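You operate a simulated robot arm through the tools that you are given. There is no shell and no other tool. Be economical: measure what you need, move in short steps, check, and stop when the job is done.

Carry out the task below with a simulated two-armed robot. There is one attempt and no reset: what you move stays moved.

JOB
On the ledge, fold the blue cloth in half, so that it is half as long.

Only the result counts: the job must be done as asked and must still hold three seconds after the hand-in. Knocking over, shifting, dropping, spilling or breaking anything else fails it. Flat cloth is picked up by pressing the open fingertips on it (5 to 10 N) and closing them slowly along it; thin cloth reads only 2 to 8 mm in the jaws.

ROBOT AND FRAMES
Two 7-joint arms with two-finger parallel grippers on one trunk, on a base that drives. Base frame: it is fixed to the floor where the robot stands at the start and does not move with it; the origin is under the middle of the robot, x ahead of it, y to its left, z up. Units: mm, degrees, N and s.
The left shoulder is at the start at [70, 134, 1101], the right one opposite. Places, roughly: ledge [500, 400, 800]. Payload 1.57 kg a hand.
The tool frame of a hand sits at the grasp point between the pads (the TCP): z along the fingers, y along the line on which they close. The tips reach 30 mm beyond it. The gripper opens to 80 mm. The fingers are 17 mm wide and 12 mm thick; the gripper's body (40 by 82 mm) begins 80 mm behind the TCP.
Orientation is that of the tool frame in the base frame, as a unit quaternion [w, x, y, z]. With the fingers straight down and closing along the base's y, the tool's x points along the base's -x, its y along +y and its z along -z.

CONTROLS
- The arms move only by the tool play_rows. It takes "left_steps", "right_steps" or both (then of equal length, played together; a hand with none holds still); each is a list of rows, each an object (a shift or turn left out is 0, a gripper value left out holds the last) with "offset": the shift along the tool's x, y, z in units of 400 mm (1.0 is 400 mm), a list of three; "turn": the turn, a rotation vector about the tool's x, y, z in units of 180 degrees (1.0 is 180 degrees), a list of three; "claw": the gripper command, from -1 (shut) to 1 (fully open), values between in proportion. In form: [{"offset": [x, y, z], "turn": [wx, wy, wz], "claw": claw}, ...]. A call has 1 to 12 rows; each row is the pose to reach, as a shift and turn from the pose commanded when the call began, along the tool's axes at that moment. A call with a number of a shift or a turn outside -1 to 1 is refused whole. A row lasts 0.2 s, in which the tool goes at most 50 mm and 8.6 degrees; a call with a longer step from one row to the next is refused whole, and so is a gripper value outside its range. A pose out of reach is approached as far as the arm can. The call stops where the force on the tool passes 40 N (or 10 N more than at its start, if that is more) or the arm is blocked; 0.2 s more then pass. Each finger travels about 153 mm/s and halts on what it meets, pressing with about 42 N; the grip force reading is that of the motor and also rises with nothing between the fingers. The clock runs only during rows and for 0.2 s after the last one: add rows that repeat a pose to give the fingers time. It gives the time, the measured TCP pose, the force on the tool (base axes), the opening and the grip force at its end, in the units of the frame above (readings bear some noise).
- Cameras (640 x 400 px; columns grow to the right, rows downward): "scene" is now at [127.1, -13.8, 1314.1]; the picture's right is [-0.13, -0.99, 0.00], its down [-0.78, 0.10, -0.62] and it looks along [0.62, -0.08, -0.78] (base axes); focal length 288 px, centre (320, 200). "left" rides on the left gripper at [72, 7, -122] in its tool frame; the picture's right is [-0.09, 1.00, 0.00], its down [-0.84, -0.08, -0.54] and it looks along [-0.54, -0.05, 0.84] (tool axes); focal length 238 px, centre (320, 200). "right" rides on the right gripper at [72, -7, -122] in its tool frame; the picture's right is [0.09, 1.00, 0.00], its down [-0.84, 0.08, -0.54] and it looks along [-0.54, 0.05, 0.84] (tool axes); focal length 238 px, centre (320, 200). There is no depth. A picture from a camera that has moved, and an enlarged one, comes with that camera's place and axes in the base frame and with its lens. The place of the scene camera against the robot may be out by one fixed shift of up to 12 mm in any direction.
- grab_frame(camera): a new picture of that camera. No time passes.
- lift_body(by): slides the trunk up (or, below 0, down) by that many mm; the arms and the scene camera ride with it, the base frame stays. It gives what a move gives, with no picture.
- drive_base(legs): drives the robot by 1 to 6 legs, each [ahead, left, turn to the left] in mm, mm and degrees, along the robot's own axes; the way and the turn of a leg run together, so that a leg with both is an arc; at most 1500 mm and 180 degrees a leg. The arms and the cameras ride along, it lands a little off, and it stops where it bumps. It gives what a move gives.
- turn_head(pan, tilt): turns the head with the scene camera to pan (to the left, within 86 degrees either way) and tilt (down, from -29 to 69), counted from straight ahead of the robot. It gives what a move gives.
- inspect(camera, box): a new picture of the part [left, top, right, bottom] of that camera's present view, enlarged. No time passes.
- hand_in(): hands the job in; it is judged then, once.

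Work in short steps. Places have to be worked out from the pictures, the camera data and where the tool is seen: move nearer, look again, correct. Check each grasp and each placing, and mend what went wrong. You have 120 turns and 92 pictures in all, those below and enlarged ones among them. Open the grippers and draw the arms clear of the work before you hand the job in, unless the task says otherwise; then end with one line.

The tools are called after "Call:" as name(argument=value, ...) on one line, values as JSON. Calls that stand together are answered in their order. play_rows: Moves the arms, as the interface text tells. Its arguments: {"type":"object","properties":{"left_steps":{"type":"array","items":{"type":"object","properties":{"offset":{"type":"array","items":{"type":"number"}},"turn":{"type":"array","items":{"type":"number"}},"claw":{"type":"number"}}}},"right_steps":{"type":"array","items":{"type":"object","properties":{"offset":{"type":"array","items":{"type":"number"}},"turn":{"type":"array","items":{"type":"number"}},"claw":{"type":"number"}}}}},"required":[]} The other tools are called the same way: lift_body (by) slides the trunk up or down; drive_base (legs) drives the base; turn_head (pan, tilt) turns the head that bears the scene camera; grab_frame (camera) takes a picture; inspect (camera, box) takes an enlarged picture of a part of a camera's view; hand_in () hands the job in.

At the start:

```text
clock: 0.0
left_tool_pos: [469.1, 154.6, 959.8]
left_tcp_rot: [0.0, 0.0, 1.0, 0.0]
left_force: [-0.3, -1.0, -0.4]
left_width: 80.0
left_gripper_force: 0.0
right_tool_pos: [387.8, -205.8, 972.1]
right_tcp_rot: [0.001, -0.001, 1.0, -0.001]
right_force: [0.4, 1.3, -1.0]
right_width: 80.1
right_gripper_force: 0.0
trunk travel left (down, up): [-675.0, 265.0]
robot x, y, heading: [-1.6, 3.3, 0.1]
head pan, tilt: [-7.5, 51.5]
```

scene: 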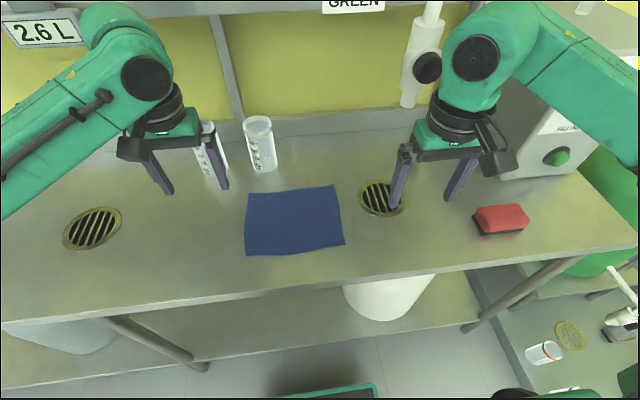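
right: 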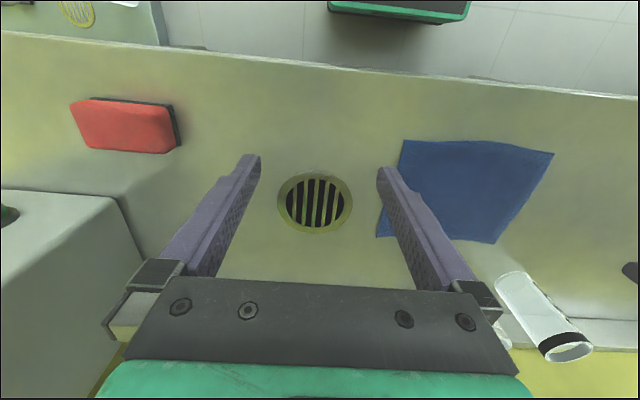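
left: 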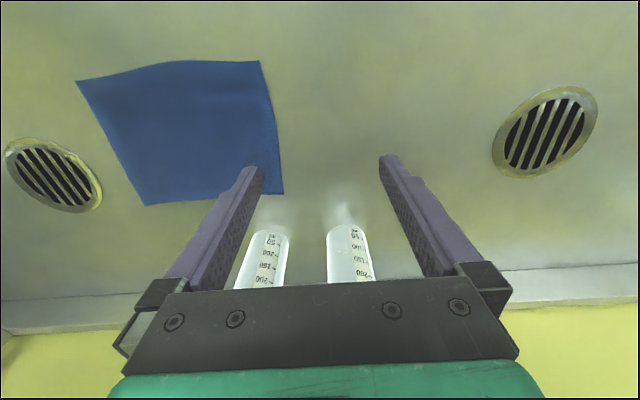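

The view shows a blue cloth near [530, 0], but the ledge is listed near [500, 400, 800]. I'll look to the left before deciding which cloth is meant.

Call:
turn_head(pan=40, tilt=40)

Call:
grab_frame(camera="scene")

```text
clock: 1.1
left_tool_pos: [469.3, 154.5, 959.9]
left_tcp_rot: [0.0, 0.0, 1.0, 0.0]
left_force: [0.2, 0.3, -0.4]
left_width: 80.0
left_gripper_force: 0.1
right_tool_pos: [386.6, -206.2, 971.0]
right_tcp_rot: [0.0, 0.0, 1.0, 0.001]
right_force: [0.4, -0.3, 0.6]
right_width: 80.0
right_gripper_force: 0.1
trunk travel left (down, up): [-675.0, 265.0]
robot x, y, heading: [1.7, 0.0, -0.1]
head pan, tilt: [40.0, 40.0]
```

```text
88 pictures are left
camera scene: at [117.3, 50.6, 1330.2], right [0.64, -0.77, 0.0], down [-0.49, -0.41, -0.77], along [0.59, 0.49, -0.64], focal length 288 px, centre (320, 200)
```

scene: 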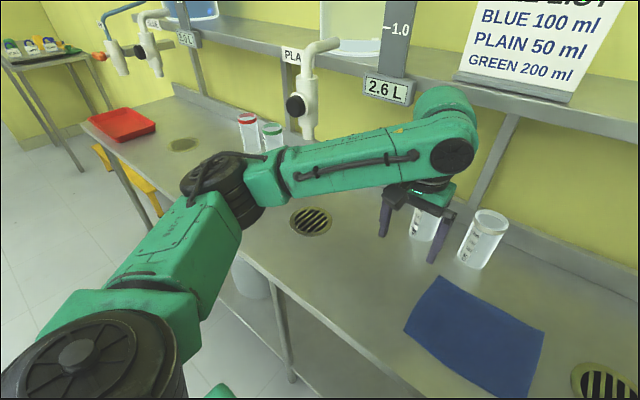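

The ledge is this bench and it holds only one cloth. Comparing the two camera views puts the surface at z≈800 and the cloth at x≈405–565, y≈-102–97, so the long side runs along y. I'll edge forward a little for reach, then look straight down at the cloth.

Call:
drive_base(legs=[[40, 0, 0]])

Call:
turn_head(pan=0, tilt=52)

Call:
grab_frame(camera="scene")

Call:
grab_frame(camera="left")

```text
clock: 2.0
left_tool_pos: [505.6, 156.1, 961.6]
left_tcp_rot: [0.001, -0.001, 1.0, 0.0]
left_force: [-0.7, -0.2, 0.1]
left_width: 79.9
left_gripper_force: 0.0
right_tool_pos: [425.0, -206.7, 972.7]
right_tcp_rot: [0.002, 0.0, 1.0, 0.0]
right_force: [0.5, 0.9, 0.5]
right_width: 80.1
right_gripper_force: 0.0
trunk travel left (down, up): [-675.0, 265.0]
robot x, y, heading: [38.7, -1.5, 0.2]
head pan, tilt: [40.0, 40.0]
```

```text
clock: 3.1
left_tool_pos: [508.7, 154.7, 960.5]
left_tcp_rot: [0.0, 0.0, 1.0, -0.001]
left_force: [0.4, 0.4, 0.8]
left_width: 80.1
left_gripper_force: 0.1
right_tool_pos: [427.1, -205.6, 970.7]
right_tcp_rot: [0.001, 0.001, 1.0, -0.001]
right_force: [0.7, -0.1, -0.5]
right_width: 79.9
right_gripper_force: 0.1
trunk travel left (down, up): [-675.0, 265.0]
robot x, y, heading: [41.0, 5.1, 0.1]
head pan, tilt: [0.0, 52.0]
```

```text
87 pictures are left
camera scene: at [166.7, -3.9, 1313.4], right [0.0, -1.0, 0.0], down [-0.79, 0.0, -0.62], along [0.62, 0.0, -0.79], focal length 288 px, centre (320, 200)
```

scene: 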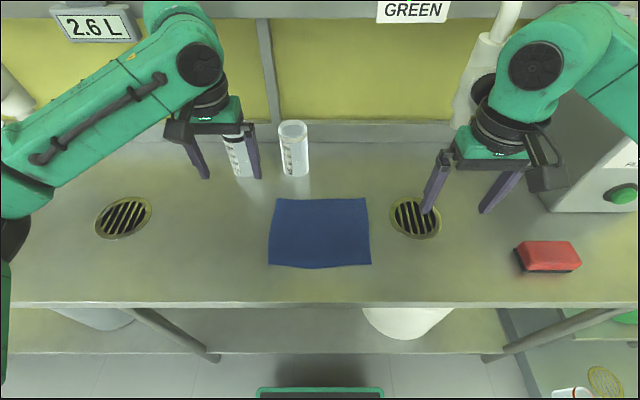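

```text
86 pictures are left
camera left: at [436.0, 160.8, 1081.8], right [0.09, 1.0, 0.0], down [0.84, -0.08, 0.54], along [0.54, -0.05, -0.84], focal length 238 px, centre (320, 200)
```

left: 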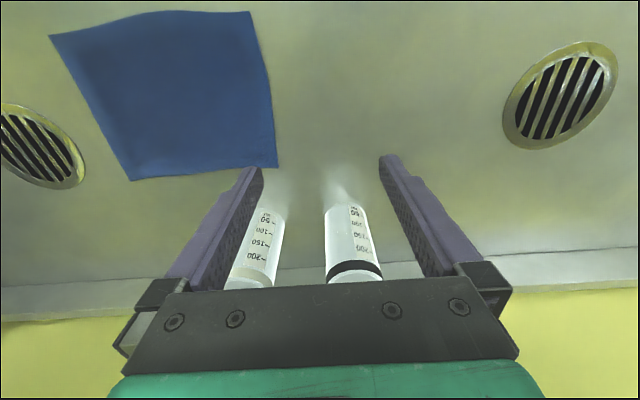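

The refined cloth extents are x 403–563, y -105–96, and cup A stands near [619, 79]. I'll move the left hand to hover over the far-left corner, with the jaws opened to about 30 mm.

Call:
play_rows(left_steps=[{"offset": [0, -0.1, 0], "claw": -0.25}, {"offset": [-0.05, -0.199, 0], "claw": -0.25}, {"offset": [-0.098, -0.199, 0.06], "claw": -0.25}, {"offset": [-0.098, -0.199, 0.15], "claw": -0.25}, {"offset": [-0.098, -0.199, 0.226], "claw": -0.25}])

Call:
grab_frame(camera="left")

Call:
grab_frame(camera="scene")

```text
clock: 4.3
left_tool_pos: [547.8, 72.1, 872.0]
left_tcp_rot: [0.001, 0.0, 1.0, 0.0]
left_force: [-0.6, -0.4, 0.6]
left_width: 29.8
left_gripper_force: 0.1
right_tool_pos: [426.6, -206.1, 972.3]
right_tcp_rot: [0.002, 0.001, 1.0, 0.0]
right_force: [0.0, -0.3, -0.6]
right_width: 80.0
right_gripper_force: 0.0
trunk travel left (down, up): [-675.0, 265.0]
robot x, y, heading: [37.1, 2.2, 0.0]
head pan, tilt: [0.0, 52.0]
```

```text
85 pictures are left
camera left: at [475.3, 79.1, 993.0], right [0.09, 1.0, 0.0], down [0.84, -0.08, 0.54], along [0.54, -0.05, -0.84], focal length 238 px, centre (320, 200)
```

left: 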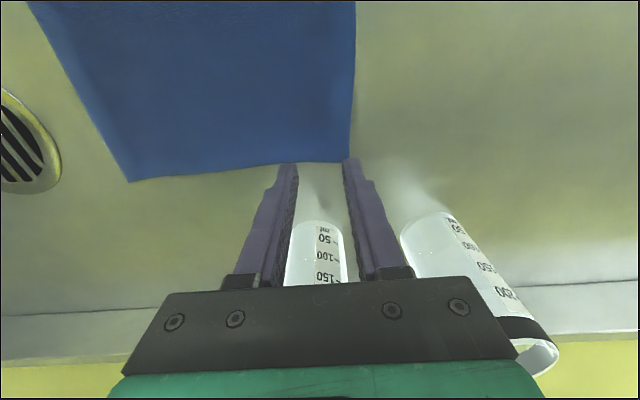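

```text
84 pictures are left
camera scene: at [165.7, -4.1, 1313.6], right [0.0, -1.0, 0.0], down [-0.79, 0.0, -0.62], along [0.62, 0.0, -0.79], focal length 288 px, centre (320, 200)
```

scene: 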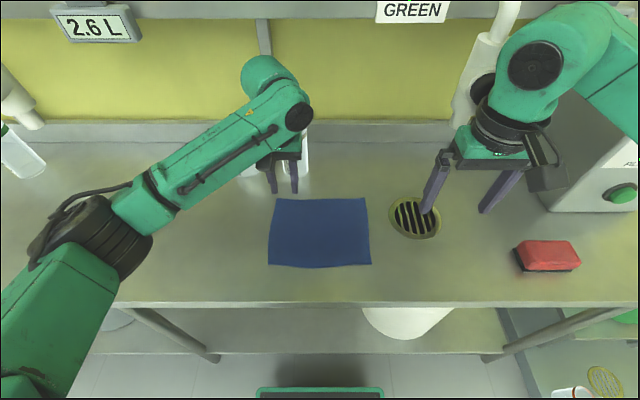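

The corner is confirmed at [562, 98], so the left hand is well placed. Next I'll bring the right hand across and stop it high, near y=60, to check clearance.

Call:
play_rows(right_steps=[{"offset": [0.03, 0.12, 0], "claw": -0.25}, {"offset": [0.06, 0.24, 0]}, {"offset": [0.06, 0.36, 0]}, {"offset": [0.06, 0.48, 0]}, {"offset": [0.06, 0.58, 0]}, {"offset": [0.06, 0.64, 0]}])

Call:
grab_frame(camera="scene")

Call:
grab_frame(camera="right")

```text
clock: 5.7
left_tool_pos: [548.1, 73.8, 871.1]
left_tcp_rot: [0.0, -0.001, 1.0, -0.001]
left_force: [0.5, -0.2, -0.4]
left_width: 30.0
left_gripper_force: 0.0
right_tool_pos: [400.9, 49.9, 972.3]
right_tcp_rot: [0.0, 0.001, 1.0, -0.001]
right_force: [-0.1, 0.8, 0.2]
right_width: 29.9
right_gripper_force: 0.1
trunk travel left (down, up): [-675.0, 265.0]
robot x, y, heading: [37.9, 3.6, 0.1]
head pan, tilt: [0.0, 52.0]
```

```text
83 pictures are left
camera scene: at [167.1, -3.0, 1313.4], right [0.0, -1.0, 0.0], down [-0.79, 0.0, -0.62], along [0.62, 0.0, -0.79], focal length 288 px, centre (320, 200)
```

scene: 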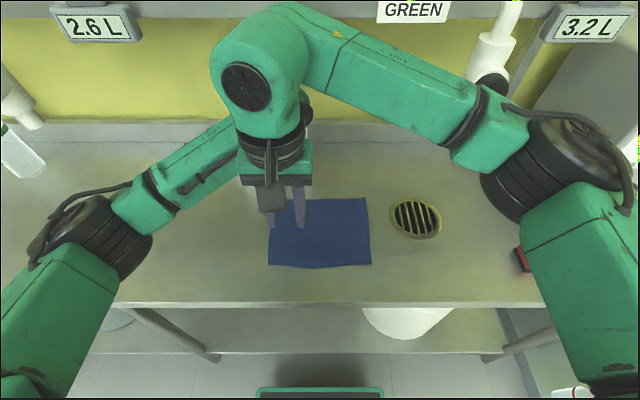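

```text
82 pictures are left
camera right: at [328.7, 43.3, 1093.7], right [-0.09, 1.0, 0.0], down [0.84, 0.08, 0.54], along [0.54, 0.05, -0.84], focal length 238 px, centre (320, 200)
```

right: 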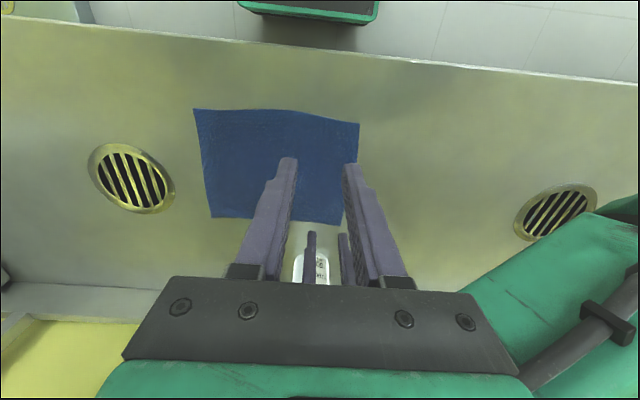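

The near-left corner is confirmed at [404, 98] and the arms aren't touching. I'll lower the right hand over it to z≈870.

Call:
play_rows(right_steps=[{"offset": [-0.015, 0.06, 0.04]}, {"offset": [-0.03, 0.06, 0.12]}, {"offset": [-0.03, 0.06, 0.19]}, {"offset": [-0.03, 0.06, 0.255]}, {"offset": [-0.03, 0.06, 0.255]}])

Call:
grab_frame(camera="right")

Call:
grab_frame(camera="left")

```text
clock: 6.0
left_tool_pos: [550.7, 79.5, 868.5]
left_tcp_rot: [-0.002, -0.009, 1.0, 0.002]
left_force: [0.4, -0.7, 0.1]
left_width: 30.0
left_gripper_force: 0.0
right_tool_pos: [404.2, 60.5, 965.3]
right_tcp_rot: [-0.001, 0.002, 1.0, -0.004]
right_force: [-1.0, -0.4, 0.2]
right_width: 30.2
right_gripper_force: 0.1
trunk travel left (down, up): [-675.0, 265.0]
robot x, y, heading: [39.2, 1.0, -0.2]
head pan, tilt: [0.0, 52.0]
stopped in row 1 (right hand): the force on the tool passed its limit (the readings are from after the stop); the commanded pose is now the measured one
```

```text
81 pictures are left
camera right: at [331.7, 54.3, 1087.1], right [-0.09, 1.0, -0.01], down [0.84, 0.08, 0.54], along [0.54, 0.04, -0.84], focal length 238 px, centre (320, 200)
```

right: 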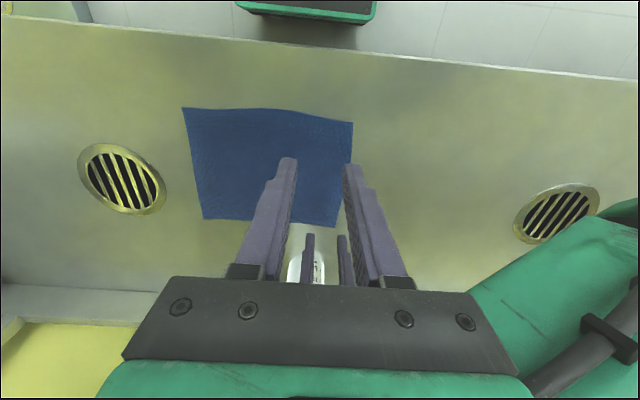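

```text
80 pictures are left
camera left: at [478.7, 85.2, 990.6], right [0.07, 1.0, 0.0], down [0.84, -0.06, 0.54], along [0.54, -0.04, -0.84], focal length 238 px, centre (320, 200)
```

left: 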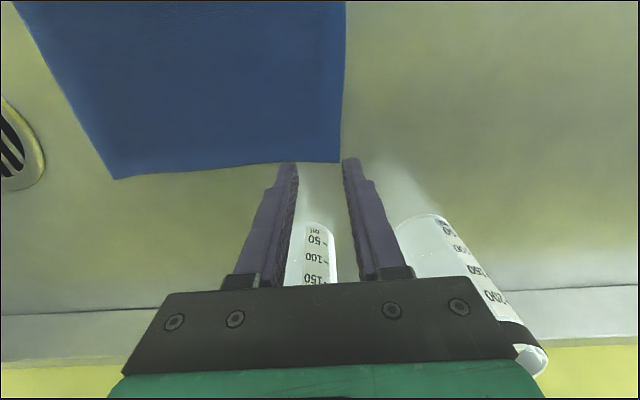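

The right hand pushed against the left forearm at the wrist, though the cloth wasn't touched. I'll back the right hand off and tilt it 25° so its wrist leans toward the robot.

Call:
play_rows(right_steps=[{"offset": [0, -0.07, -0.02]}, {"offset": [0.03, -0.12, -0.02], "turn": [0, -0.047, 0]}, {"offset": [0.03, -0.12, 0], "turn": [0, -0.093, 0]}, {"offset": [0.03, -0.12, 0], "turn": [0, -0.139, 0]}, {"offset": [0.03, -0.12, 0], "turn": [0, -0.139, 0]}])

Call:
grab_frame(camera="scene")

Call:
grab_frame(camera="right")

```text
clock: 7.2
left_tool_pos: [550.3, 79.1, 868.1]
left_tcp_rot: [-0.002, -0.009, 1.0, 0.002]
left_force: [0.5, -0.5, 0.4]
left_width: 29.6
left_gripper_force: 0.0
right_tool_pos: [392.6, 11.4, 964.5]
right_tcp_rot: [0.216, 0.002, 0.976, -0.003]
right_force: [-0.5, -0.1, 0.6]
right_width: 30.2
right_gripper_force: 0.0
trunk travel left (down, up): [-675.0, 265.0]
robot x, y, heading: [36.1, 0.2, 0.1]
head pan, tilt: [0.0, 52.0]
```

```text
79 pictures are left
camera scene: at [167.1, -3.9, 1313.4], right [0.0, -1.0, 0.0], down [-0.79, 0.0, -0.62], along [0.62, 0.0, -0.79], focal length 288 px, centre (320, 200)
```

scene: 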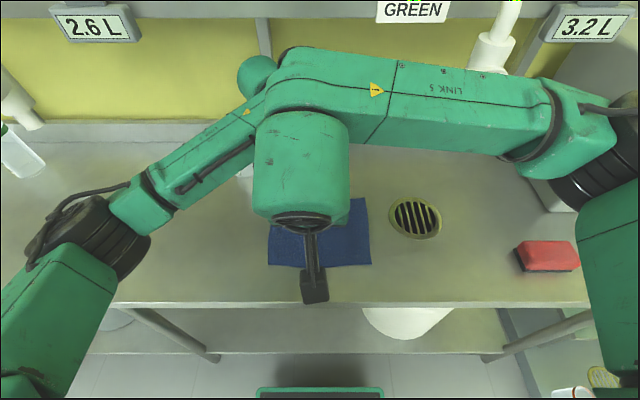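

```text
78 pictures are left
camera right: at [274.4, 5.1, 1045.6], right [-0.08, 1.0, -0.04], down [0.53, 0.08, 0.84], along [0.84, 0.04, -0.54], focal length 238 px, centre (320, 200)
```

right: 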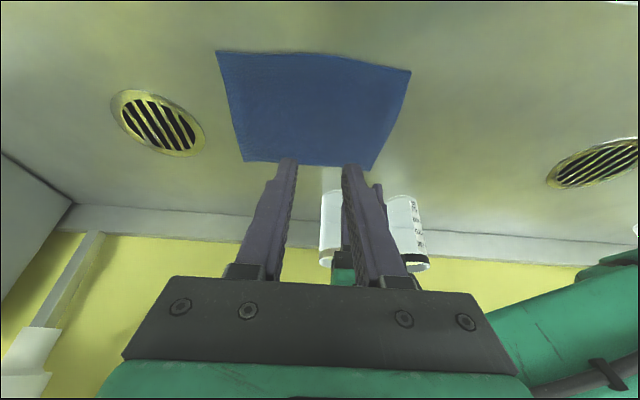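

The 25° tilt is set and my geometry gives about 30 mm of clearance to the left forearm. I'll slide the right hand to y≈74, then lower it to z≈870 over the near corner.

Call:
play_rows(right_steps=[{"offset": [0, 0.08, 0]}, {"offset": [0, 0.1565, 0]}, {"offset": [0, 0.1565, 0]}, {"offset": [0.02, 0.1565, 0.07]}, {"offset": [0.04, 0.1565, 0.15]}, {"offset": [0.065, 0.1565, 0.23]}, {"offset": [0.065, 0.1565, 0.23]}])

Call:
grab_frame(camera="right")

Call:
grab_frame(camera="scene")

```text
clock: 8.8
left_tool_pos: [549.4, 79.0, 869.1]
left_tcp_rot: [-0.002, -0.009, 1.0, 0.002]
left_force: [-0.2, -0.3, -0.8]
left_width: 30.0
left_gripper_force: 0.0
right_tool_pos: [407.0, 73.7, 869.4]
right_tcp_rot: [0.215, 0.001, 0.977, -0.002]
right_force: [-0.4, 0.0, 0.6]
right_width: 30.2
right_gripper_force: 0.0
trunk travel left (down, up): [-675.0, 265.0]
robot x, y, heading: [41.9, -3.1, 0.1]
head pan, tilt: [0.0, 52.0]
```

```text
77 pictures are left
camera right: at [290.3, 67.1, 949.3], right [-0.08, 1.0, -0.04], down [0.53, 0.08, 0.84], along [0.84, 0.04, -0.54], focal length 238 px, centre (320, 200)
```

right: 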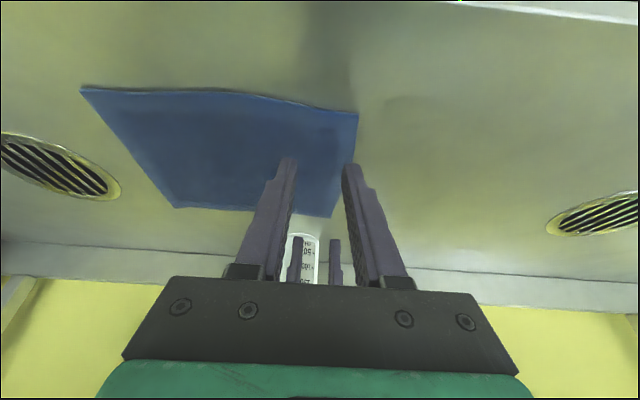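

```text
76 pictures are left
camera scene: at [166.7, -3.8, 1313.4], right [0.0, -1.0, 0.0], down [-0.79, 0.0, -0.62], along [0.62, 0.0, -0.79], focal length 288 px, centre (320, 200)
```

scene: 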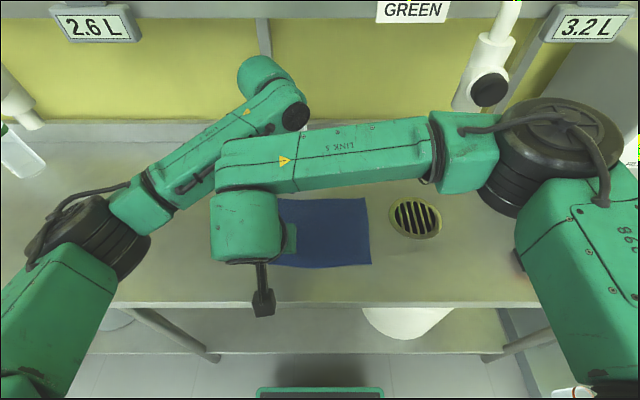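

Both hands hover over their corners at z≈870. I'll lower both by about 30 mm.

Call:
play_rows(left_steps=[{"offset": [0, -0.005, 0.03]}, {"offset": [0, -0.008, 0.06]}, {"offset": [0, -0.008, 0.075]}, {"offset": [0, -0.008, 0.075]}], right_steps=[{"offset": [0.0127, 0, 0.027]}, {"offset": [0.0254, 0, 0.054]}, {"offset": [0.0317, 0, 0.068]}, {"offset": [0.0317, 0, 0.068]}])

Call:
grab_frame(camera="left")

Call:
grab_frame(camera="right")

```text
clock: 9.8
left_tool_pos: [549.7, 73.8, 838.5]
left_tcp_rot: [-0.003, -0.009, 1.0, 0.002]
left_force: [-0.2, -0.5, 0.7]
left_width: 29.8
left_gripper_force: 0.1
right_tool_pos: [407.0, 73.0, 839.5]
right_tcp_rot: [0.215, 0.001, 0.977, -0.002]
right_force: [0.7, 0.0, -0.4]
right_width: 29.7
right_gripper_force: 0.0
trunk travel left (down, up): [-675.0, 265.0]
robot x, y, heading: [41.7, 1.1, 0.0]
head pan, tilt: [0.0, 52.0]
```

```text
75 pictures are left
camera left: at [478.4, 80.2, 960.0], right [0.08, 1.0, 0.0], down [0.84, -0.07, 0.54], along [0.54, -0.04, -0.84], focal length 238 px, centre (320, 200)
```

left: 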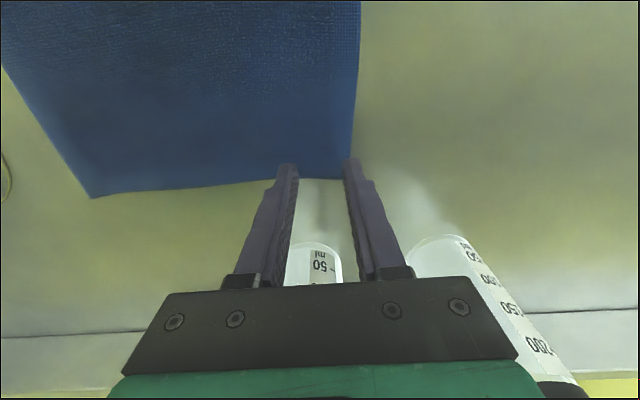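

```text
74 pictures are left
camera right: at [289.9, 67.5, 919.6], right [-0.08, 1.0, -0.04], down [0.53, 0.08, 0.84], along [0.84, 0.04, -0.54], focal length 238 px, centre (320, 200)
```

right: 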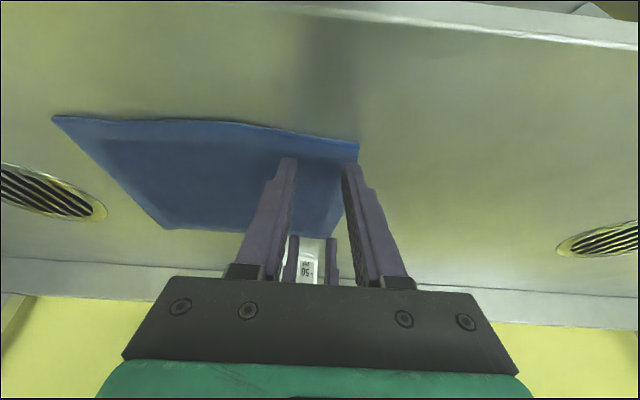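

The outer fingers sit right on the cloth's edge. I'll shift both hands 6 mm inward and lower them gently toward contact.

Call:
play_rows(left_steps=[{"offset": [0, -0.015, 0]}, {"offset": [0, -0.015, 0.01]}, {"offset": [0, -0.015, 0.015]}, {"offset": [0, -0.015, 0.019]}, {"offset": [0, -0.015, 0.019]}], right_steps=[{"offset": [0, -0.015, 0]}, {"offset": [0.0042, -0.015, 0.009]}, {"offset": [0.0064, -0.015, 0.0136]}, {"offset": [0.0085, -0.015, 0.018]}, {"offset": [0.0085, -0.015, 0.018]}])

```text
clock: 11.1
left_tool_pos: [549.9, 70.0, 833.1]
left_tcp_rot: [-0.001, -0.009, 1.0, 0.002]
left_force: [2.2, -2.2, 11.9]
left_width: 30.1
left_gripper_force: 0.1
right_tool_pos: [405.6, 66.6, 834.4]
right_tcp_rot: [0.217, 0.002, 0.976, -0.003]
right_force: [0.7, -0.6, 5.0]
right_width: 30.3
right_gripper_force: 0.1
trunk travel left (down, up): [-675.0, 265.0]
robot x, y, heading: [38.5, 0.9, 0.1]
head pan, tilt: [0.0, 52.0]
```

Both hands are in contact with the cloth, left at about 12 N and right at 5 N. I'll ease the left up slightly, then close both slowly.

Call:
play_rows(left_steps=[{"offset": [0, 0, -0.001], "claw": -0.3}, {"offset": [0, 0, -0.001], "claw": -0.37}, {"offset": [0, 0, -0.001], "claw": -0.44}, {"offset": [0, 0, -0.001], "claw": -0.51}, {"offset": [0, 0, -0.001], "claw": -0.58}, {"offset": [0, 0, -0.001], "claw": -0.65}, {"offset": [0, 0, -0.001], "claw": -0.72}, {"offset": [0, 0, -0.001], "claw": -0.79}, {"offset": [0, 0, -0.001], "claw": -0.86}, {"offset": [0, 0, -0.001], "claw": -0.93}, {"offset": [0, 0, -0.001], "claw": -1}, {"offset": [0, 0, -0.001], "claw": -1}], right_steps=[{"offset": [0, 0, 0.001], "claw": -0.3}, {"offset": [0, 0, 0.001], "claw": -0.37}, {"offset": [0, 0, 0.001], "claw": -0.44}, {"offset": [0, 0, 0.001], "claw": -0.51}, {"offset": [0, 0, 0.001], "claw": -0.58}, {"offset": [0, 0, 0.001], "claw": -0.65}, {"offset": [0, 0, 0.001], "claw": -0.72}, {"offset": [0, 0, 0.001], "claw": -0.79}, {"offset": [0, 0, 0.001], "claw": -0.86}, {"offset": [0, 0, 0.001], "claw": -0.93}, {"offset": [0, 0, 0.001], "claw": -1}, {"offset": [0, 0, 0.001], "claw": -1}])

Call:
grab_frame(camera="left")

Call:
grab_frame(camera="right")

```text
clock: 13.7
left_tool_pos: [548.1, 69.6, 833.2]
left_tcp_rot: [-0.001, -0.009, 1.0, 0.002]
left_force: [-0.9, -0.3, 11.9]
left_width: 4.0
left_gripper_force: 24.1
right_tool_pos: [405.8, 67.7, 833.5]
right_tcp_rot: [0.216, 0.002, 0.976, -0.003]
right_force: [1.6, 0.2, 5.7]
right_width: 3.5
right_gripper_force: 25.1
trunk travel left (down, up): [-675.0, 265.0]
robot x, y, heading: [40.0, 0.4, -0.2]
head pan, tilt: [0.0, 52.0]
```

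```text
73 pictures are left
camera left: at [476.4, 74.7, 954.7], right [0.08, 1.0, 0.0], down [0.84, -0.07, 0.54], along [0.54, -0.04, -0.84], focal length 238 px, centre (320, 200)
```

left: 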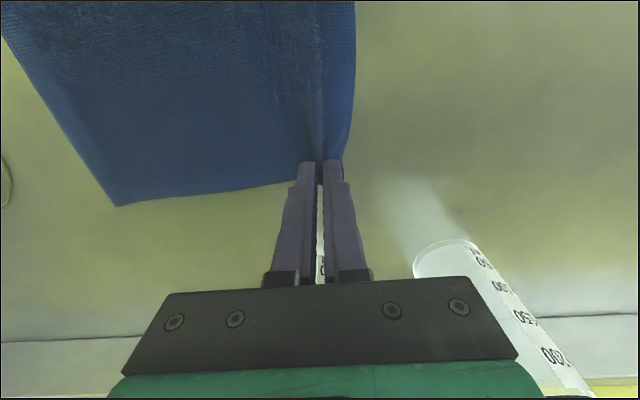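

```text
72 pictures are left
camera right: at [287.4, 61.0, 913.3], right [-0.08, 1.0, -0.04], down [0.53, 0.08, 0.84], along [0.84, 0.04, -0.53], focal length 238 px, centre (320, 200)
```

right: 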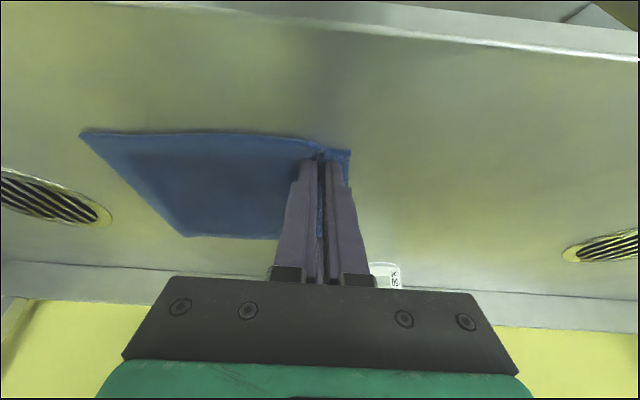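

Both pinches took a ridge about 17 mm in from the edge. Carried over, that strip would fold back on itself, so I'd rather grip the edge itself. I'll open, rise 15 mm and look.

Call:
play_rows(left_steps=[{"offset": [0, 0, -0.002], "claw": -0.8}, {"offset": [0, 0, -0.002], "claw": -0.5}, {"offset": [0, 0, -0.002], "claw": -0.25}, {"offset": [0, 0, -0.02], "claw": -0.25}, {"offset": [0, 0, -0.04], "claw": -0.5}, {"offset": [0, 0, -0.04], "claw": -0.5}], right_steps=[{"offset": [0, 0, 0], "claw": -0.8}, {"offset": [0, 0, 0], "claw": -0.5}, {"offset": [0, 0, 0], "claw": -0.25}, {"offset": [-0.0085, 0, -0.018], "claw": -0.25}, {"offset": [-0.017, 0, -0.036], "claw": -0.5}, {"offset": [-0.017, 0, -0.036], "claw": -0.5}])

Call:
grab_frame(camera="left")

Call:
grab_frame(camera="right")

```text
clock: 15.1
left_tool_pos: [550.4, 69.5, 847.5]
left_tcp_rot: [-0.003, -0.009, 1.0, 0.002]
left_force: [-0.8, 0.2, 0.2]
left_width: 20.1
left_gripper_force: 0.1
right_tool_pos: [406.8, 68.0, 847.4]
right_tcp_rot: [0.214, 0.002, 0.977, -0.004]
right_force: [-0.7, -0.7, -0.6]
right_width: 20.1
right_gripper_force: 0.2
trunk travel left (down, up): [-675.0, 265.0]
robot x, y, heading: [41.9, 1.9, -0.2]
head pan, tilt: [0.0, 52.0]
```

```text
71 pictures are left
camera left: at [478.7, 75.1, 969.8], right [0.08, 1.0, 0.0], down [0.84, -0.07, 0.54], along [0.54, -0.04, -0.84], focal length 238 px, centre (320, 200)
```

left: 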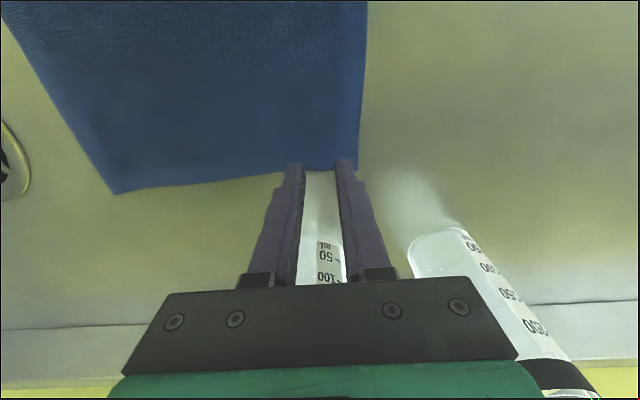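

```text
70 pictures are left
camera right: at [289.3, 61.4, 928.1], right [-0.08, 1.0, -0.04], down [0.53, 0.08, 0.84], along [0.84, 0.04, -0.54], focal length 238 px, centre (320, 200)
```

right: 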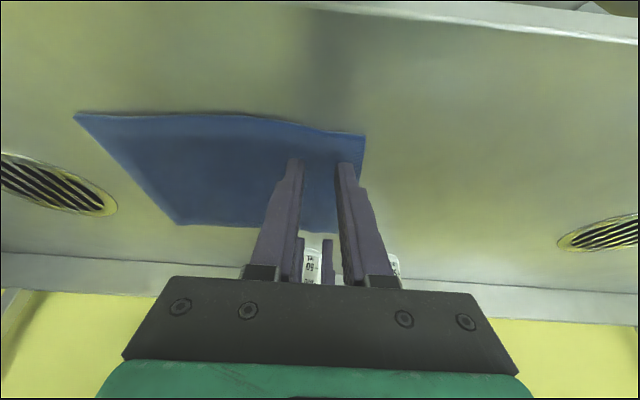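

The cloth relaxed flat again, with its edge at y≈96–99. I'll shift both hands 20 mm outward so the outer finger sits just off the edge, then lower gently.

Call:
play_rows(left_steps=[{"offset": [0, 0.051, 0]}, {"offset": [0, 0.051, 0.02]}, {"offset": [0, 0.051, 0.03]}, {"offset": [0, 0.051, 0.035]}, {"offset": [0, 0.051, 0.037]}, {"offset": [0, 0.051, 0.037]}], right_steps=[{"offset": [0, 0.049, 0]}, {"offset": [0.0085, 0.049, 0.018]}, {"offset": [0.0127, 0.049, 0.027]}, {"offset": [0.0148, 0.049, 0.0317]}, {"offset": [0.0157, 0.049, 0.0335]}, {"offset": [0.0157, 0.049, 0.0335]}])

Call:
grab_frame(camera="left")

Call:
inspect(camera="right", box=[220, 80, 460, 230])

```text
clock: 16.4
left_tool_pos: [548.2, 90.3, 833.9]
left_tcp_rot: [-0.003, -0.009, 1.0, 0.002]
left_force: [1.2, 0.0, 4.0]
left_width: 19.6
left_gripper_force: 0.1
right_tool_pos: [406.8, 86.3, 834.7]
right_tcp_rot: [0.216, 0.003, 0.976, -0.003]
right_force: [1.0, 0.3, 1.8]
right_width: 19.7
right_gripper_force: 0.1
trunk travel left (down, up): [-675.0, 265.0]
robot x, y, heading: [38.7, 1.7, 0.1]
head pan, tilt: [0.0, 52.0]
```

```text
69 pictures are left
camera left: at [477.6, 95.4, 955.6], right [0.08, 1.0, 0.0], down [0.84, -0.07, 0.54], along [0.54, -0.04, -0.84], focal length 238 px, centre (320, 200)
```

left: 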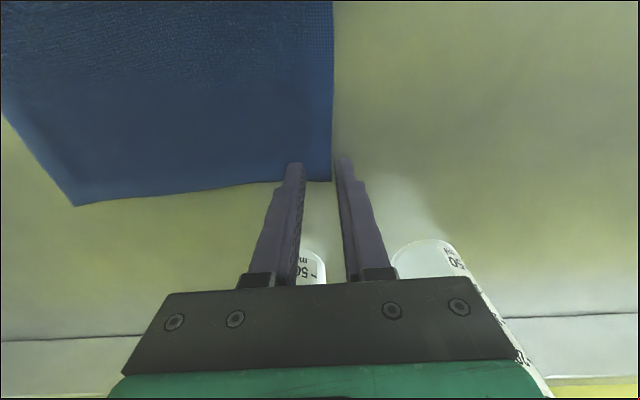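

```text
2.67 times, centred on (340, 155) of right
camera zoom: at [289.4, 80.7, 914.1], right [-0.08, 1.0, -0.04], down [0.53, 0.08, 0.84], along [0.84, 0.04, -0.54], focal length 636 px, centre (267, 320)
```

zoom: 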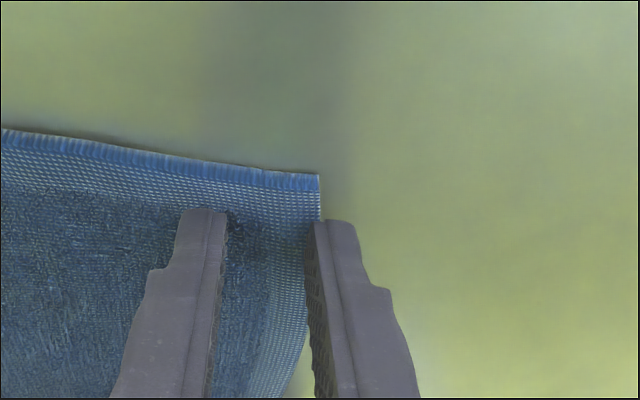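

The placement is right on both hands: inner finger on the cloth, outer finger just off the edge. I'll press slightly more and close slowly.

Call:
play_rows(left_steps=[{"offset": [0, 0, 0.001], "claw": -0.5}, {"offset": [0, 0, 0.001], "claw": -0.55}, {"offset": [0, 0, 0.001], "claw": -0.6}, {"offset": [0, 0, 0.001], "claw": -0.65}, {"offset": [0, 0, 0.001], "claw": -0.7}, {"offset": [0, 0, 0.001], "claw": -0.75}, {"offset": [0, 0, 0.001], "claw": -0.8}, {"offset": [0, 0, 0.001], "claw": -0.85}, {"offset": [0, 0, 0.001], "claw": -0.9}, {"offset": [0, 0, 0.001], "claw": -0.95}, {"offset": [0, 0, 0.001], "claw": -1}, {"offset": [0, 0, 0.001], "claw": -1}], right_steps=[{"offset": [0.0015, 0, 0.003], "claw": -0.5}, {"offset": [0.0015, 0, 0.003], "claw": -0.55}, {"offset": [0.0015, 0, 0.003], "claw": -0.6}, {"offset": [0.0015, 0, 0.003], "claw": -0.65}, {"offset": [0.0015, 0, 0.003], "claw": -0.7}, {"offset": [0.0015, 0, 0.003], "claw": -0.75}, {"offset": [0.0015, 0, 0.003], "claw": -0.8}, {"offset": [0.0015, 0, 0.003], "claw": -0.85}, {"offset": [0.0015, 0, 0.003], "claw": -0.9}, {"offset": [0.0015, 0, 0.003], "claw": -0.95}, {"offset": [0.0015, 0, 0.003], "claw": -1}, {"offset": [0.0015, 0, 0.003], "claw": -1}])

Call:
inspect(camera="left", box=[220, 80, 460, 230])

Call:
inspect(camera="right", box=[220, 80, 460, 230])

```text
clock: 19.1
left_tool_pos: [548.1, 89.6, 834.8]
left_tcp_rot: [-0.001, -0.008, 1.0, 0.003]
left_force: [-0.1, 0.3, 3.3]
left_width: 0.1
left_gripper_force: 21.4
right_tool_pos: [406.6, 86.7, 833.2]
right_tcp_rot: [0.216, 0.002, 0.976, -0.003]
right_force: [1.4, -1.1, 12.5]
right_width: 2.6
right_gripper_force: 24.0
trunk travel left (down, up): [-675.0, 265.0]
robot x, y, heading: [42.2, 1.6, 0.2]
head pan, tilt: [0.0, 52.0]
```

```text
2.67 times, centred on (340, 155) of left
camera zoom: at [476.5, 94.9, 955.5], right [0.08, 1.0, 0.0], down [0.84, -0.07, 0.54], along [0.54, -0.04, -0.84], focal length 636 px, centre (267, 320)
```

zoom: 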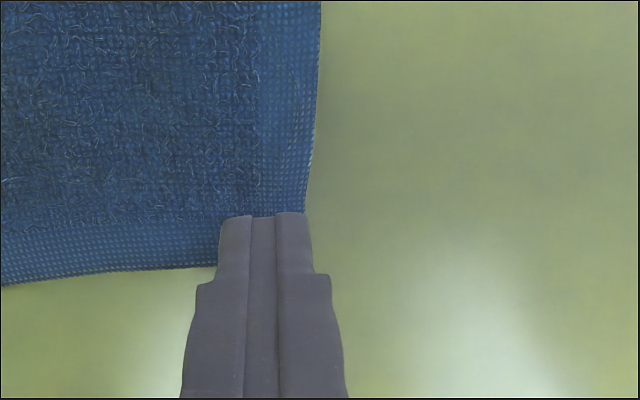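

```text
2.67 times, centred on (340, 155) of right
camera zoom: at [288.2, 80.6, 912.8], right [-0.08, 1.0, -0.04], down [0.53, 0.08, 0.84], along [0.84, 0.04, -0.53], focal length 636 px, centre (267, 320)
```

zoom: 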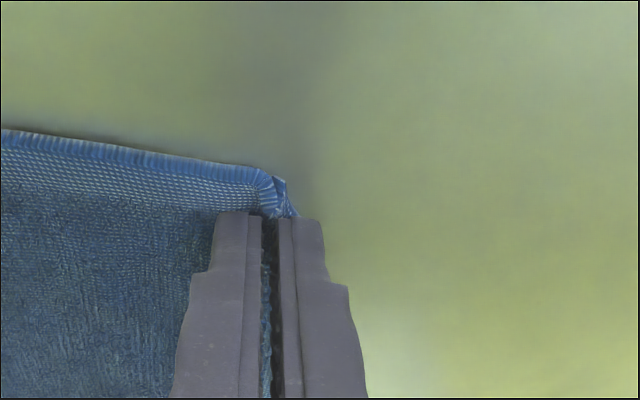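

The right hand has the edge cleanly (2.6 mm), but the left slid over with too little pressure (0.1 mm). I'll reopen the left only, press about 1.5 mm deeper and close again.

Call:
play_rows(left_steps=[{"offset": [0, 0, -0.02], "claw": -1}, {"offset": [0, -0.002, -0.02], "claw": -0.5}, {"offset": [0, -0.002, -0.005], "claw": -0.5}, {"offset": [0, -0.002, 0.003], "claw": -0.5}, {"offset": [0, -0.002, 0.006], "claw": -0.5}, {"offset": [0, -0.002, 0.006], "claw": -0.5}])

Call:
inspect(camera="left", box=[220, 80, 460, 230])

```text
clock: 20.4
left_tool_pos: [548.3, 89.3, 832.5]
left_tcp_rot: [-0.002, -0.008, 1.0, 0.001]
left_force: [1.4, 0.8, 9.7]
left_width: 20.1
left_gripper_force: 0.1
right_tool_pos: [405.1, 86.0, 833.6]
right_tcp_rot: [0.216, 0.002, 0.976, -0.003]
right_force: [1.7, -0.3, 10.7]
right_width: 2.6
right_gripper_force: 23.8
trunk travel left (down, up): [-675.0, 265.0]
robot x, y, heading: [38.7, -1.4, -0.2]
head pan, tilt: [0.0, 52.0]
```

```text
2.67 times, centred on (340, 155) of left
camera zoom: at [475.8, 94.4, 954.5], right [0.07, 1.0, 0.0], down [0.84, -0.06, 0.54], along [0.54, -0.04, -0.84], focal length 636 px, centre (267, 320)
```

zoom: 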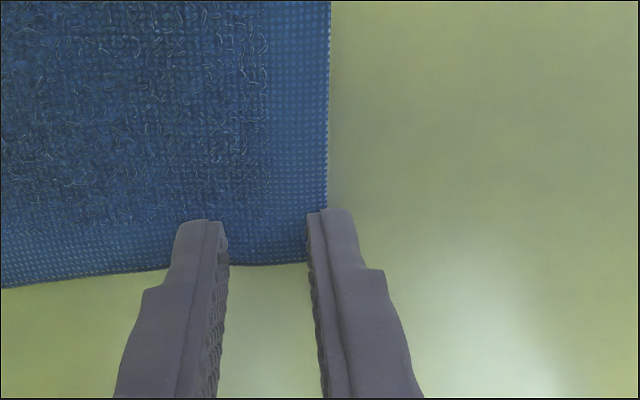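

The left hand now presses at about 10 N with its outer finger just at the edge. I'll close it slowly.

Call:
play_rows(left_steps=[{"offset": [0, 0, 0], "claw": -0.55}, {"offset": [0, 0, 0], "claw": -0.6}, {"offset": [0, 0, 0], "claw": -0.65}, {"offset": [0, 0, 0], "claw": -0.7}, {"offset": [0, 0, 0], "claw": -0.75}, {"offset": [0, 0, 0], "claw": -0.8}, {"offset": [0, 0, 0], "claw": -0.85}, {"offset": [0, 0, 0], "claw": -0.9}, {"offset": [0, 0, 0], "claw": -0.95}, {"offset": [0, 0, 0], "claw": -1}, {"offset": [0, 0, 0], "claw": -1}])

Call:
inspect(camera="left", box=[220, 80, 460, 230])

```text
clock: 22.9
left_tool_pos: [547.4, 89.4, 832.0]
left_tcp_rot: [-0.002, -0.009, 1.0, 0.002]
left_force: [-1.4, -0.1, 17.3]
left_width: 0.2
left_gripper_force: 21.3
right_tool_pos: [404.5, 86.9, 833.4]
right_tcp_rot: [0.217, 0.003, 0.976, -0.002]
right_force: [2.5, 1.3, 6.4]
right_width: 2.5
right_gripper_force: 24.0
trunk travel left (down, up): [-675.0, 265.0]
robot x, y, heading: [37.5, 4.1, 0.1]
head pan, tilt: [0.0, 52.0]
```

```text
2.67 times, centred on (340, 155) of left
camera zoom: at [475.1, 94.1, 954.6], right [0.08, 1.0, 0.0], down [0.84, -0.07, 0.54], along [0.54, -0.04, -0.84], focal length 636 px, centre (267, 320)
```

zoom: 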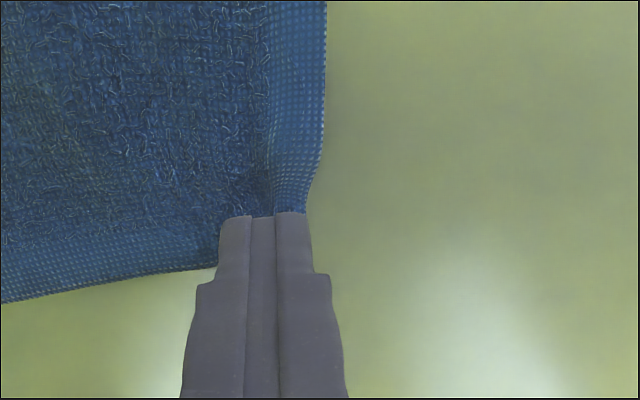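

It missed again, with the outer finger riding over the cloth. I'll retry with a wider 28 mm opening, centred about 5 mm further in, so the cloth has more slack to buckle.

Call:
play_rows(left_steps=[{"offset": [0, 0, -0.02], "claw": -1}, {"offset": [0, -0.012, -0.02], "claw": -0.3}, {"offset": [0, -0.012, -0.005], "claw": -0.3}, {"offset": [0, -0.012, 0.0], "claw": -0.3}, {"offset": [0, -0.012, 0.002], "claw": -0.3}, {"offset": [0, -0.012, 0.002], "claw": -0.3}])

Call:
inspect(camera="left", box=[220, 80, 460, 230])

```text
clock: 24.2
left_tool_pos: [548.7, 84.2, 833.6]
left_tcp_rot: [0.0, -0.009, 1.0, 0.001]
left_force: [0.3, 0.1, 19.9]
left_width: 27.9
left_gripper_force: 0.0
right_tool_pos: [404.0, 86.9, 832.8]
right_tcp_rot: [0.216, 0.002, 0.976, -0.003]
right_force: [0.4, 0.6, 5.1]
right_width: 2.6
right_gripper_force: 24.0
trunk travel left (down, up): [-675.0, 265.0]
robot x, y, heading: [40.4, 3.2, 0.1]
head pan, tilt: [0.0, 52.0]
```

```text
2.67 times, centred on (340, 155) of left
camera zoom: at [475.9, 89.3, 954.1], right [0.08, 1.0, 0.0], down [0.84, -0.07, 0.54], along [0.54, -0.04, -0.84], focal length 636 px, centre (267, 320)
```

zoom: 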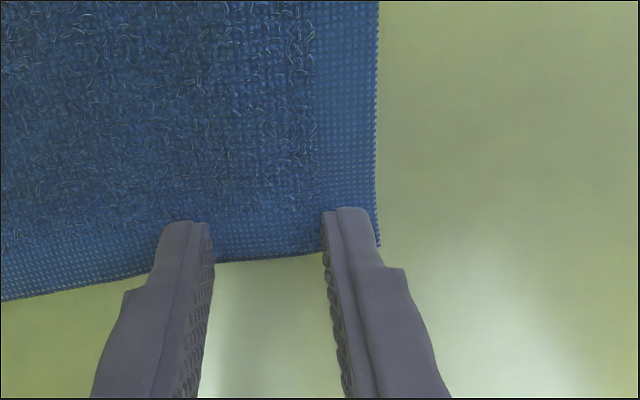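

The cloth edge appears to have been dragged outward here. I'll look at the whole cloth before continuing.

Call:
grab_frame(camera="left")

Call:
grab_frame(camera="right")

Call:
inspect(camera="scene", box=[200, 150, 440, 300])

```text
62 pictures are left
camera left: at [475.9, 89.3, 954.1], right [0.08, 1.0, 0.0], down [0.84, -0.07, 0.54], along [0.54, -0.04, -0.84], focal length 238 px, centre (320, 200)
```

left: 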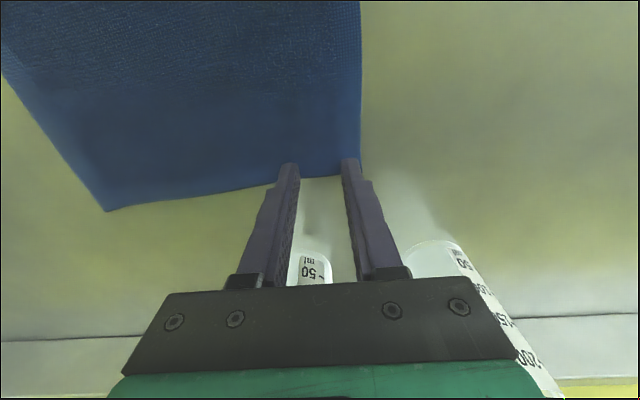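

```text
61 pictures are left
camera right: at [287.0, 80.6, 913.1], right [-0.08, 1.0, -0.04], down [0.53, 0.08, 0.84], along [0.84, 0.04, -0.53], focal length 238 px, centre (320, 200)
```

right: 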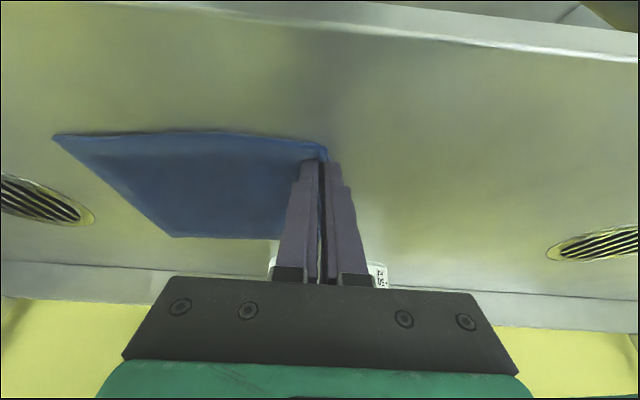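

```text
2.67 times, centred on (320, 225) of scene
camera zoom: at [163.2, -4.4, 1313.9], right [0.0, -1.0, 0.0], down [-0.79, 0.0, -0.62], along [0.62, 0.0, -0.79], focal length 767 px, centre (320, 133)
```

zoom: 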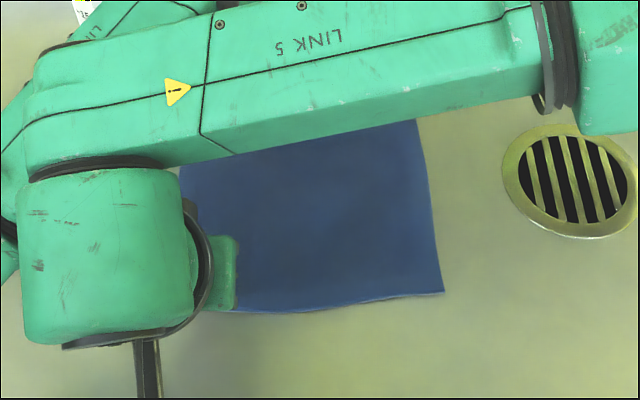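

The whole cloth shifted about 13 mm toward +y and the far-left edge is now at y≈112. That's fine as long as I use the new position. I'll re-place the left jaws around that edge and press more lightly.

Call:
play_rows(left_steps=[{"offset": [0, 0, -0.02], "claw": -0.35}, {"offset": [0, 0.031, -0.02], "claw": -0.35}, {"offset": [0, 0.031, -0.008], "claw": -0.35}, {"offset": [0, 0.031, -0.003], "claw": -0.35}, {"offset": [0, 0.031, -0.001], "claw": -0.35}, {"offset": [0, 0.031, -0.001], "claw": -0.35}])

Call:
inspect(camera="left", box=[220, 80, 460, 230])

```text
clock: 25.6
left_tool_pos: [548.2, 97.3, 832.6]
left_tcp_rot: [0.0, -0.009, 1.0, 0.002]
left_force: [-0.7, 2.6, 17.4]
left_width: 25.6
left_gripper_force: 0.1
right_tool_pos: [404.4, 85.1, 833.9]
right_tcp_rot: [0.216, 0.003, 0.976, -0.004]
right_force: [1.0, 0.5, 4.2]
right_width: 2.5
right_gripper_force: 24.1
trunk travel left (down, up): [-675.0, 265.0]
robot x, y, heading: [37.6, 1.2, -0.1]
head pan, tilt: [0.0, 52.0]
```

```text
2.67 times, centred on (340, 155) of left
camera zoom: at [475.4, 101.7, 954.1], right [0.07, 1.0, 0.0], down [0.84, -0.06, 0.54], along [0.54, -0.04, -0.84], focal length 636 px, centre (267, 320)
```

zoom: 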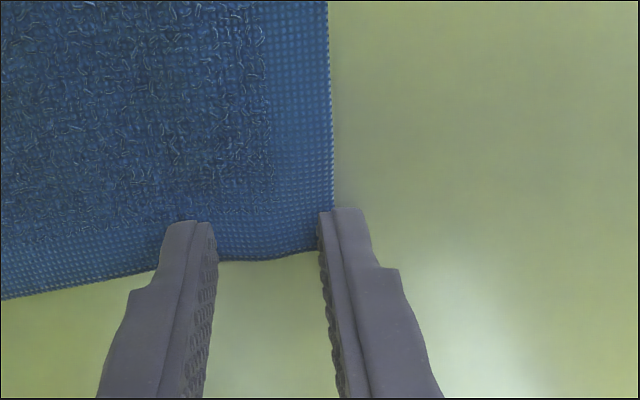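

The outer finger overlaps the edge by about 2 mm, but the finger overhangs the far edge. I'll lift, shift 5 mm back in x, press at about 8 N and close, all in one call.

Call:
play_rows(left_steps=[{"offset": [0, 0, -0.015], "claw": -0.35}, {"offset": [0.015, 0, -0.015], "claw": -0.35}, {"offset": [0.015, 0, -0.002], "claw": -0.35}, {"offset": [0.015, 0, -0.002], "claw": -0.42}, {"offset": [0.015, 0, -0.002], "claw": -0.5}, {"offset": [0.015, 0, -0.002], "claw": -0.58}, {"offset": [0.015, 0, -0.002], "claw": -0.66}, {"offset": [0.015, 0, -0.002], "claw": -0.74}, {"offset": [0.015, 0, -0.002], "claw": -0.82}, {"offset": [0.015, 0, -0.002], "claw": -0.9}, {"offset": [0.015, 0, -0.002], "claw": -1}, {"offset": [0.015, 0, -0.002], "claw": -1}])

Call:
inspect(camera="left", box=[220, 80, 460, 230])

```text
clock: 28.2
left_tool_pos: [543.0, 98.1, 832.7]
left_tcp_rot: [-0.001, -0.008, 1.0, 0.001]
left_force: [0.9, -1.5, 12.7]
left_width: 3.5
left_gripper_force: 24.5
right_tool_pos: [406.1, 86.7, 834.3]
right_tcp_rot: [0.217, 0.002, 0.976, -0.002]
right_force: [1.3, 1.0, 7.0]
right_width: 2.5
right_gripper_force: 24.1
trunk travel left (down, up): [-675.0, 265.0]
robot x, y, heading: [42.0, -1.4, 0.1]
head pan, tilt: [0.0, 52.0]
```

```text
2.67 times, centred on (340, 155) of left
camera zoom: at [471.3, 101.6, 954.5], right [0.08, 1.0, 0.0], down [0.84, -0.07, 0.54], along [0.54, -0.04, -0.84], focal length 636 px, centre (267, 320)
```

zoom: 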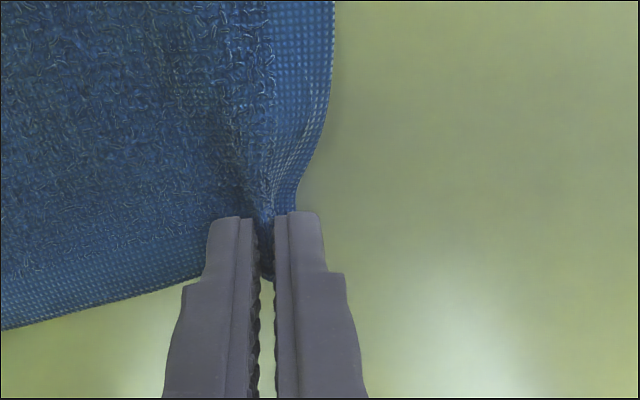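

The left hand now holds the edge too (3.5 mm). Before lifting, I'll see where the rest of the cloth lies.

Call:
grab_frame(camera="left")

Call:
grab_frame(camera="right")

```text
57 pictures are left
camera left: at [471.3, 101.6, 954.5], right [0.08, 1.0, 0.0], down [0.84, -0.07, 0.54], along [0.54, -0.04, -0.84], focal length 238 px, centre (320, 200)
```

left: 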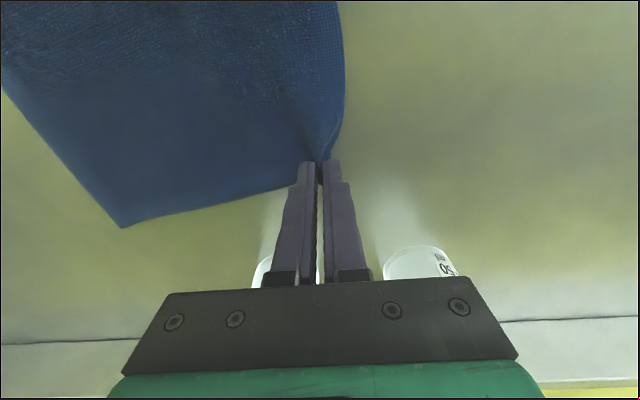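

```text
56 pictures are left
camera right: at [287.6, 80.5, 913.0], right [-0.08, 1.0, -0.04], down [0.53, 0.08, 0.84], along [0.84, 0.04, -0.53], focal length 238 px, centre (320, 200)
```

right: 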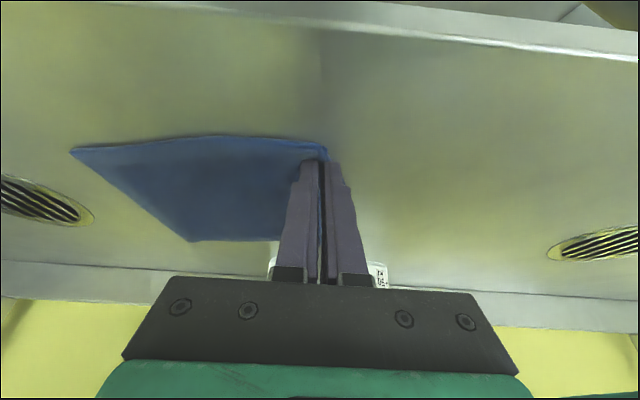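

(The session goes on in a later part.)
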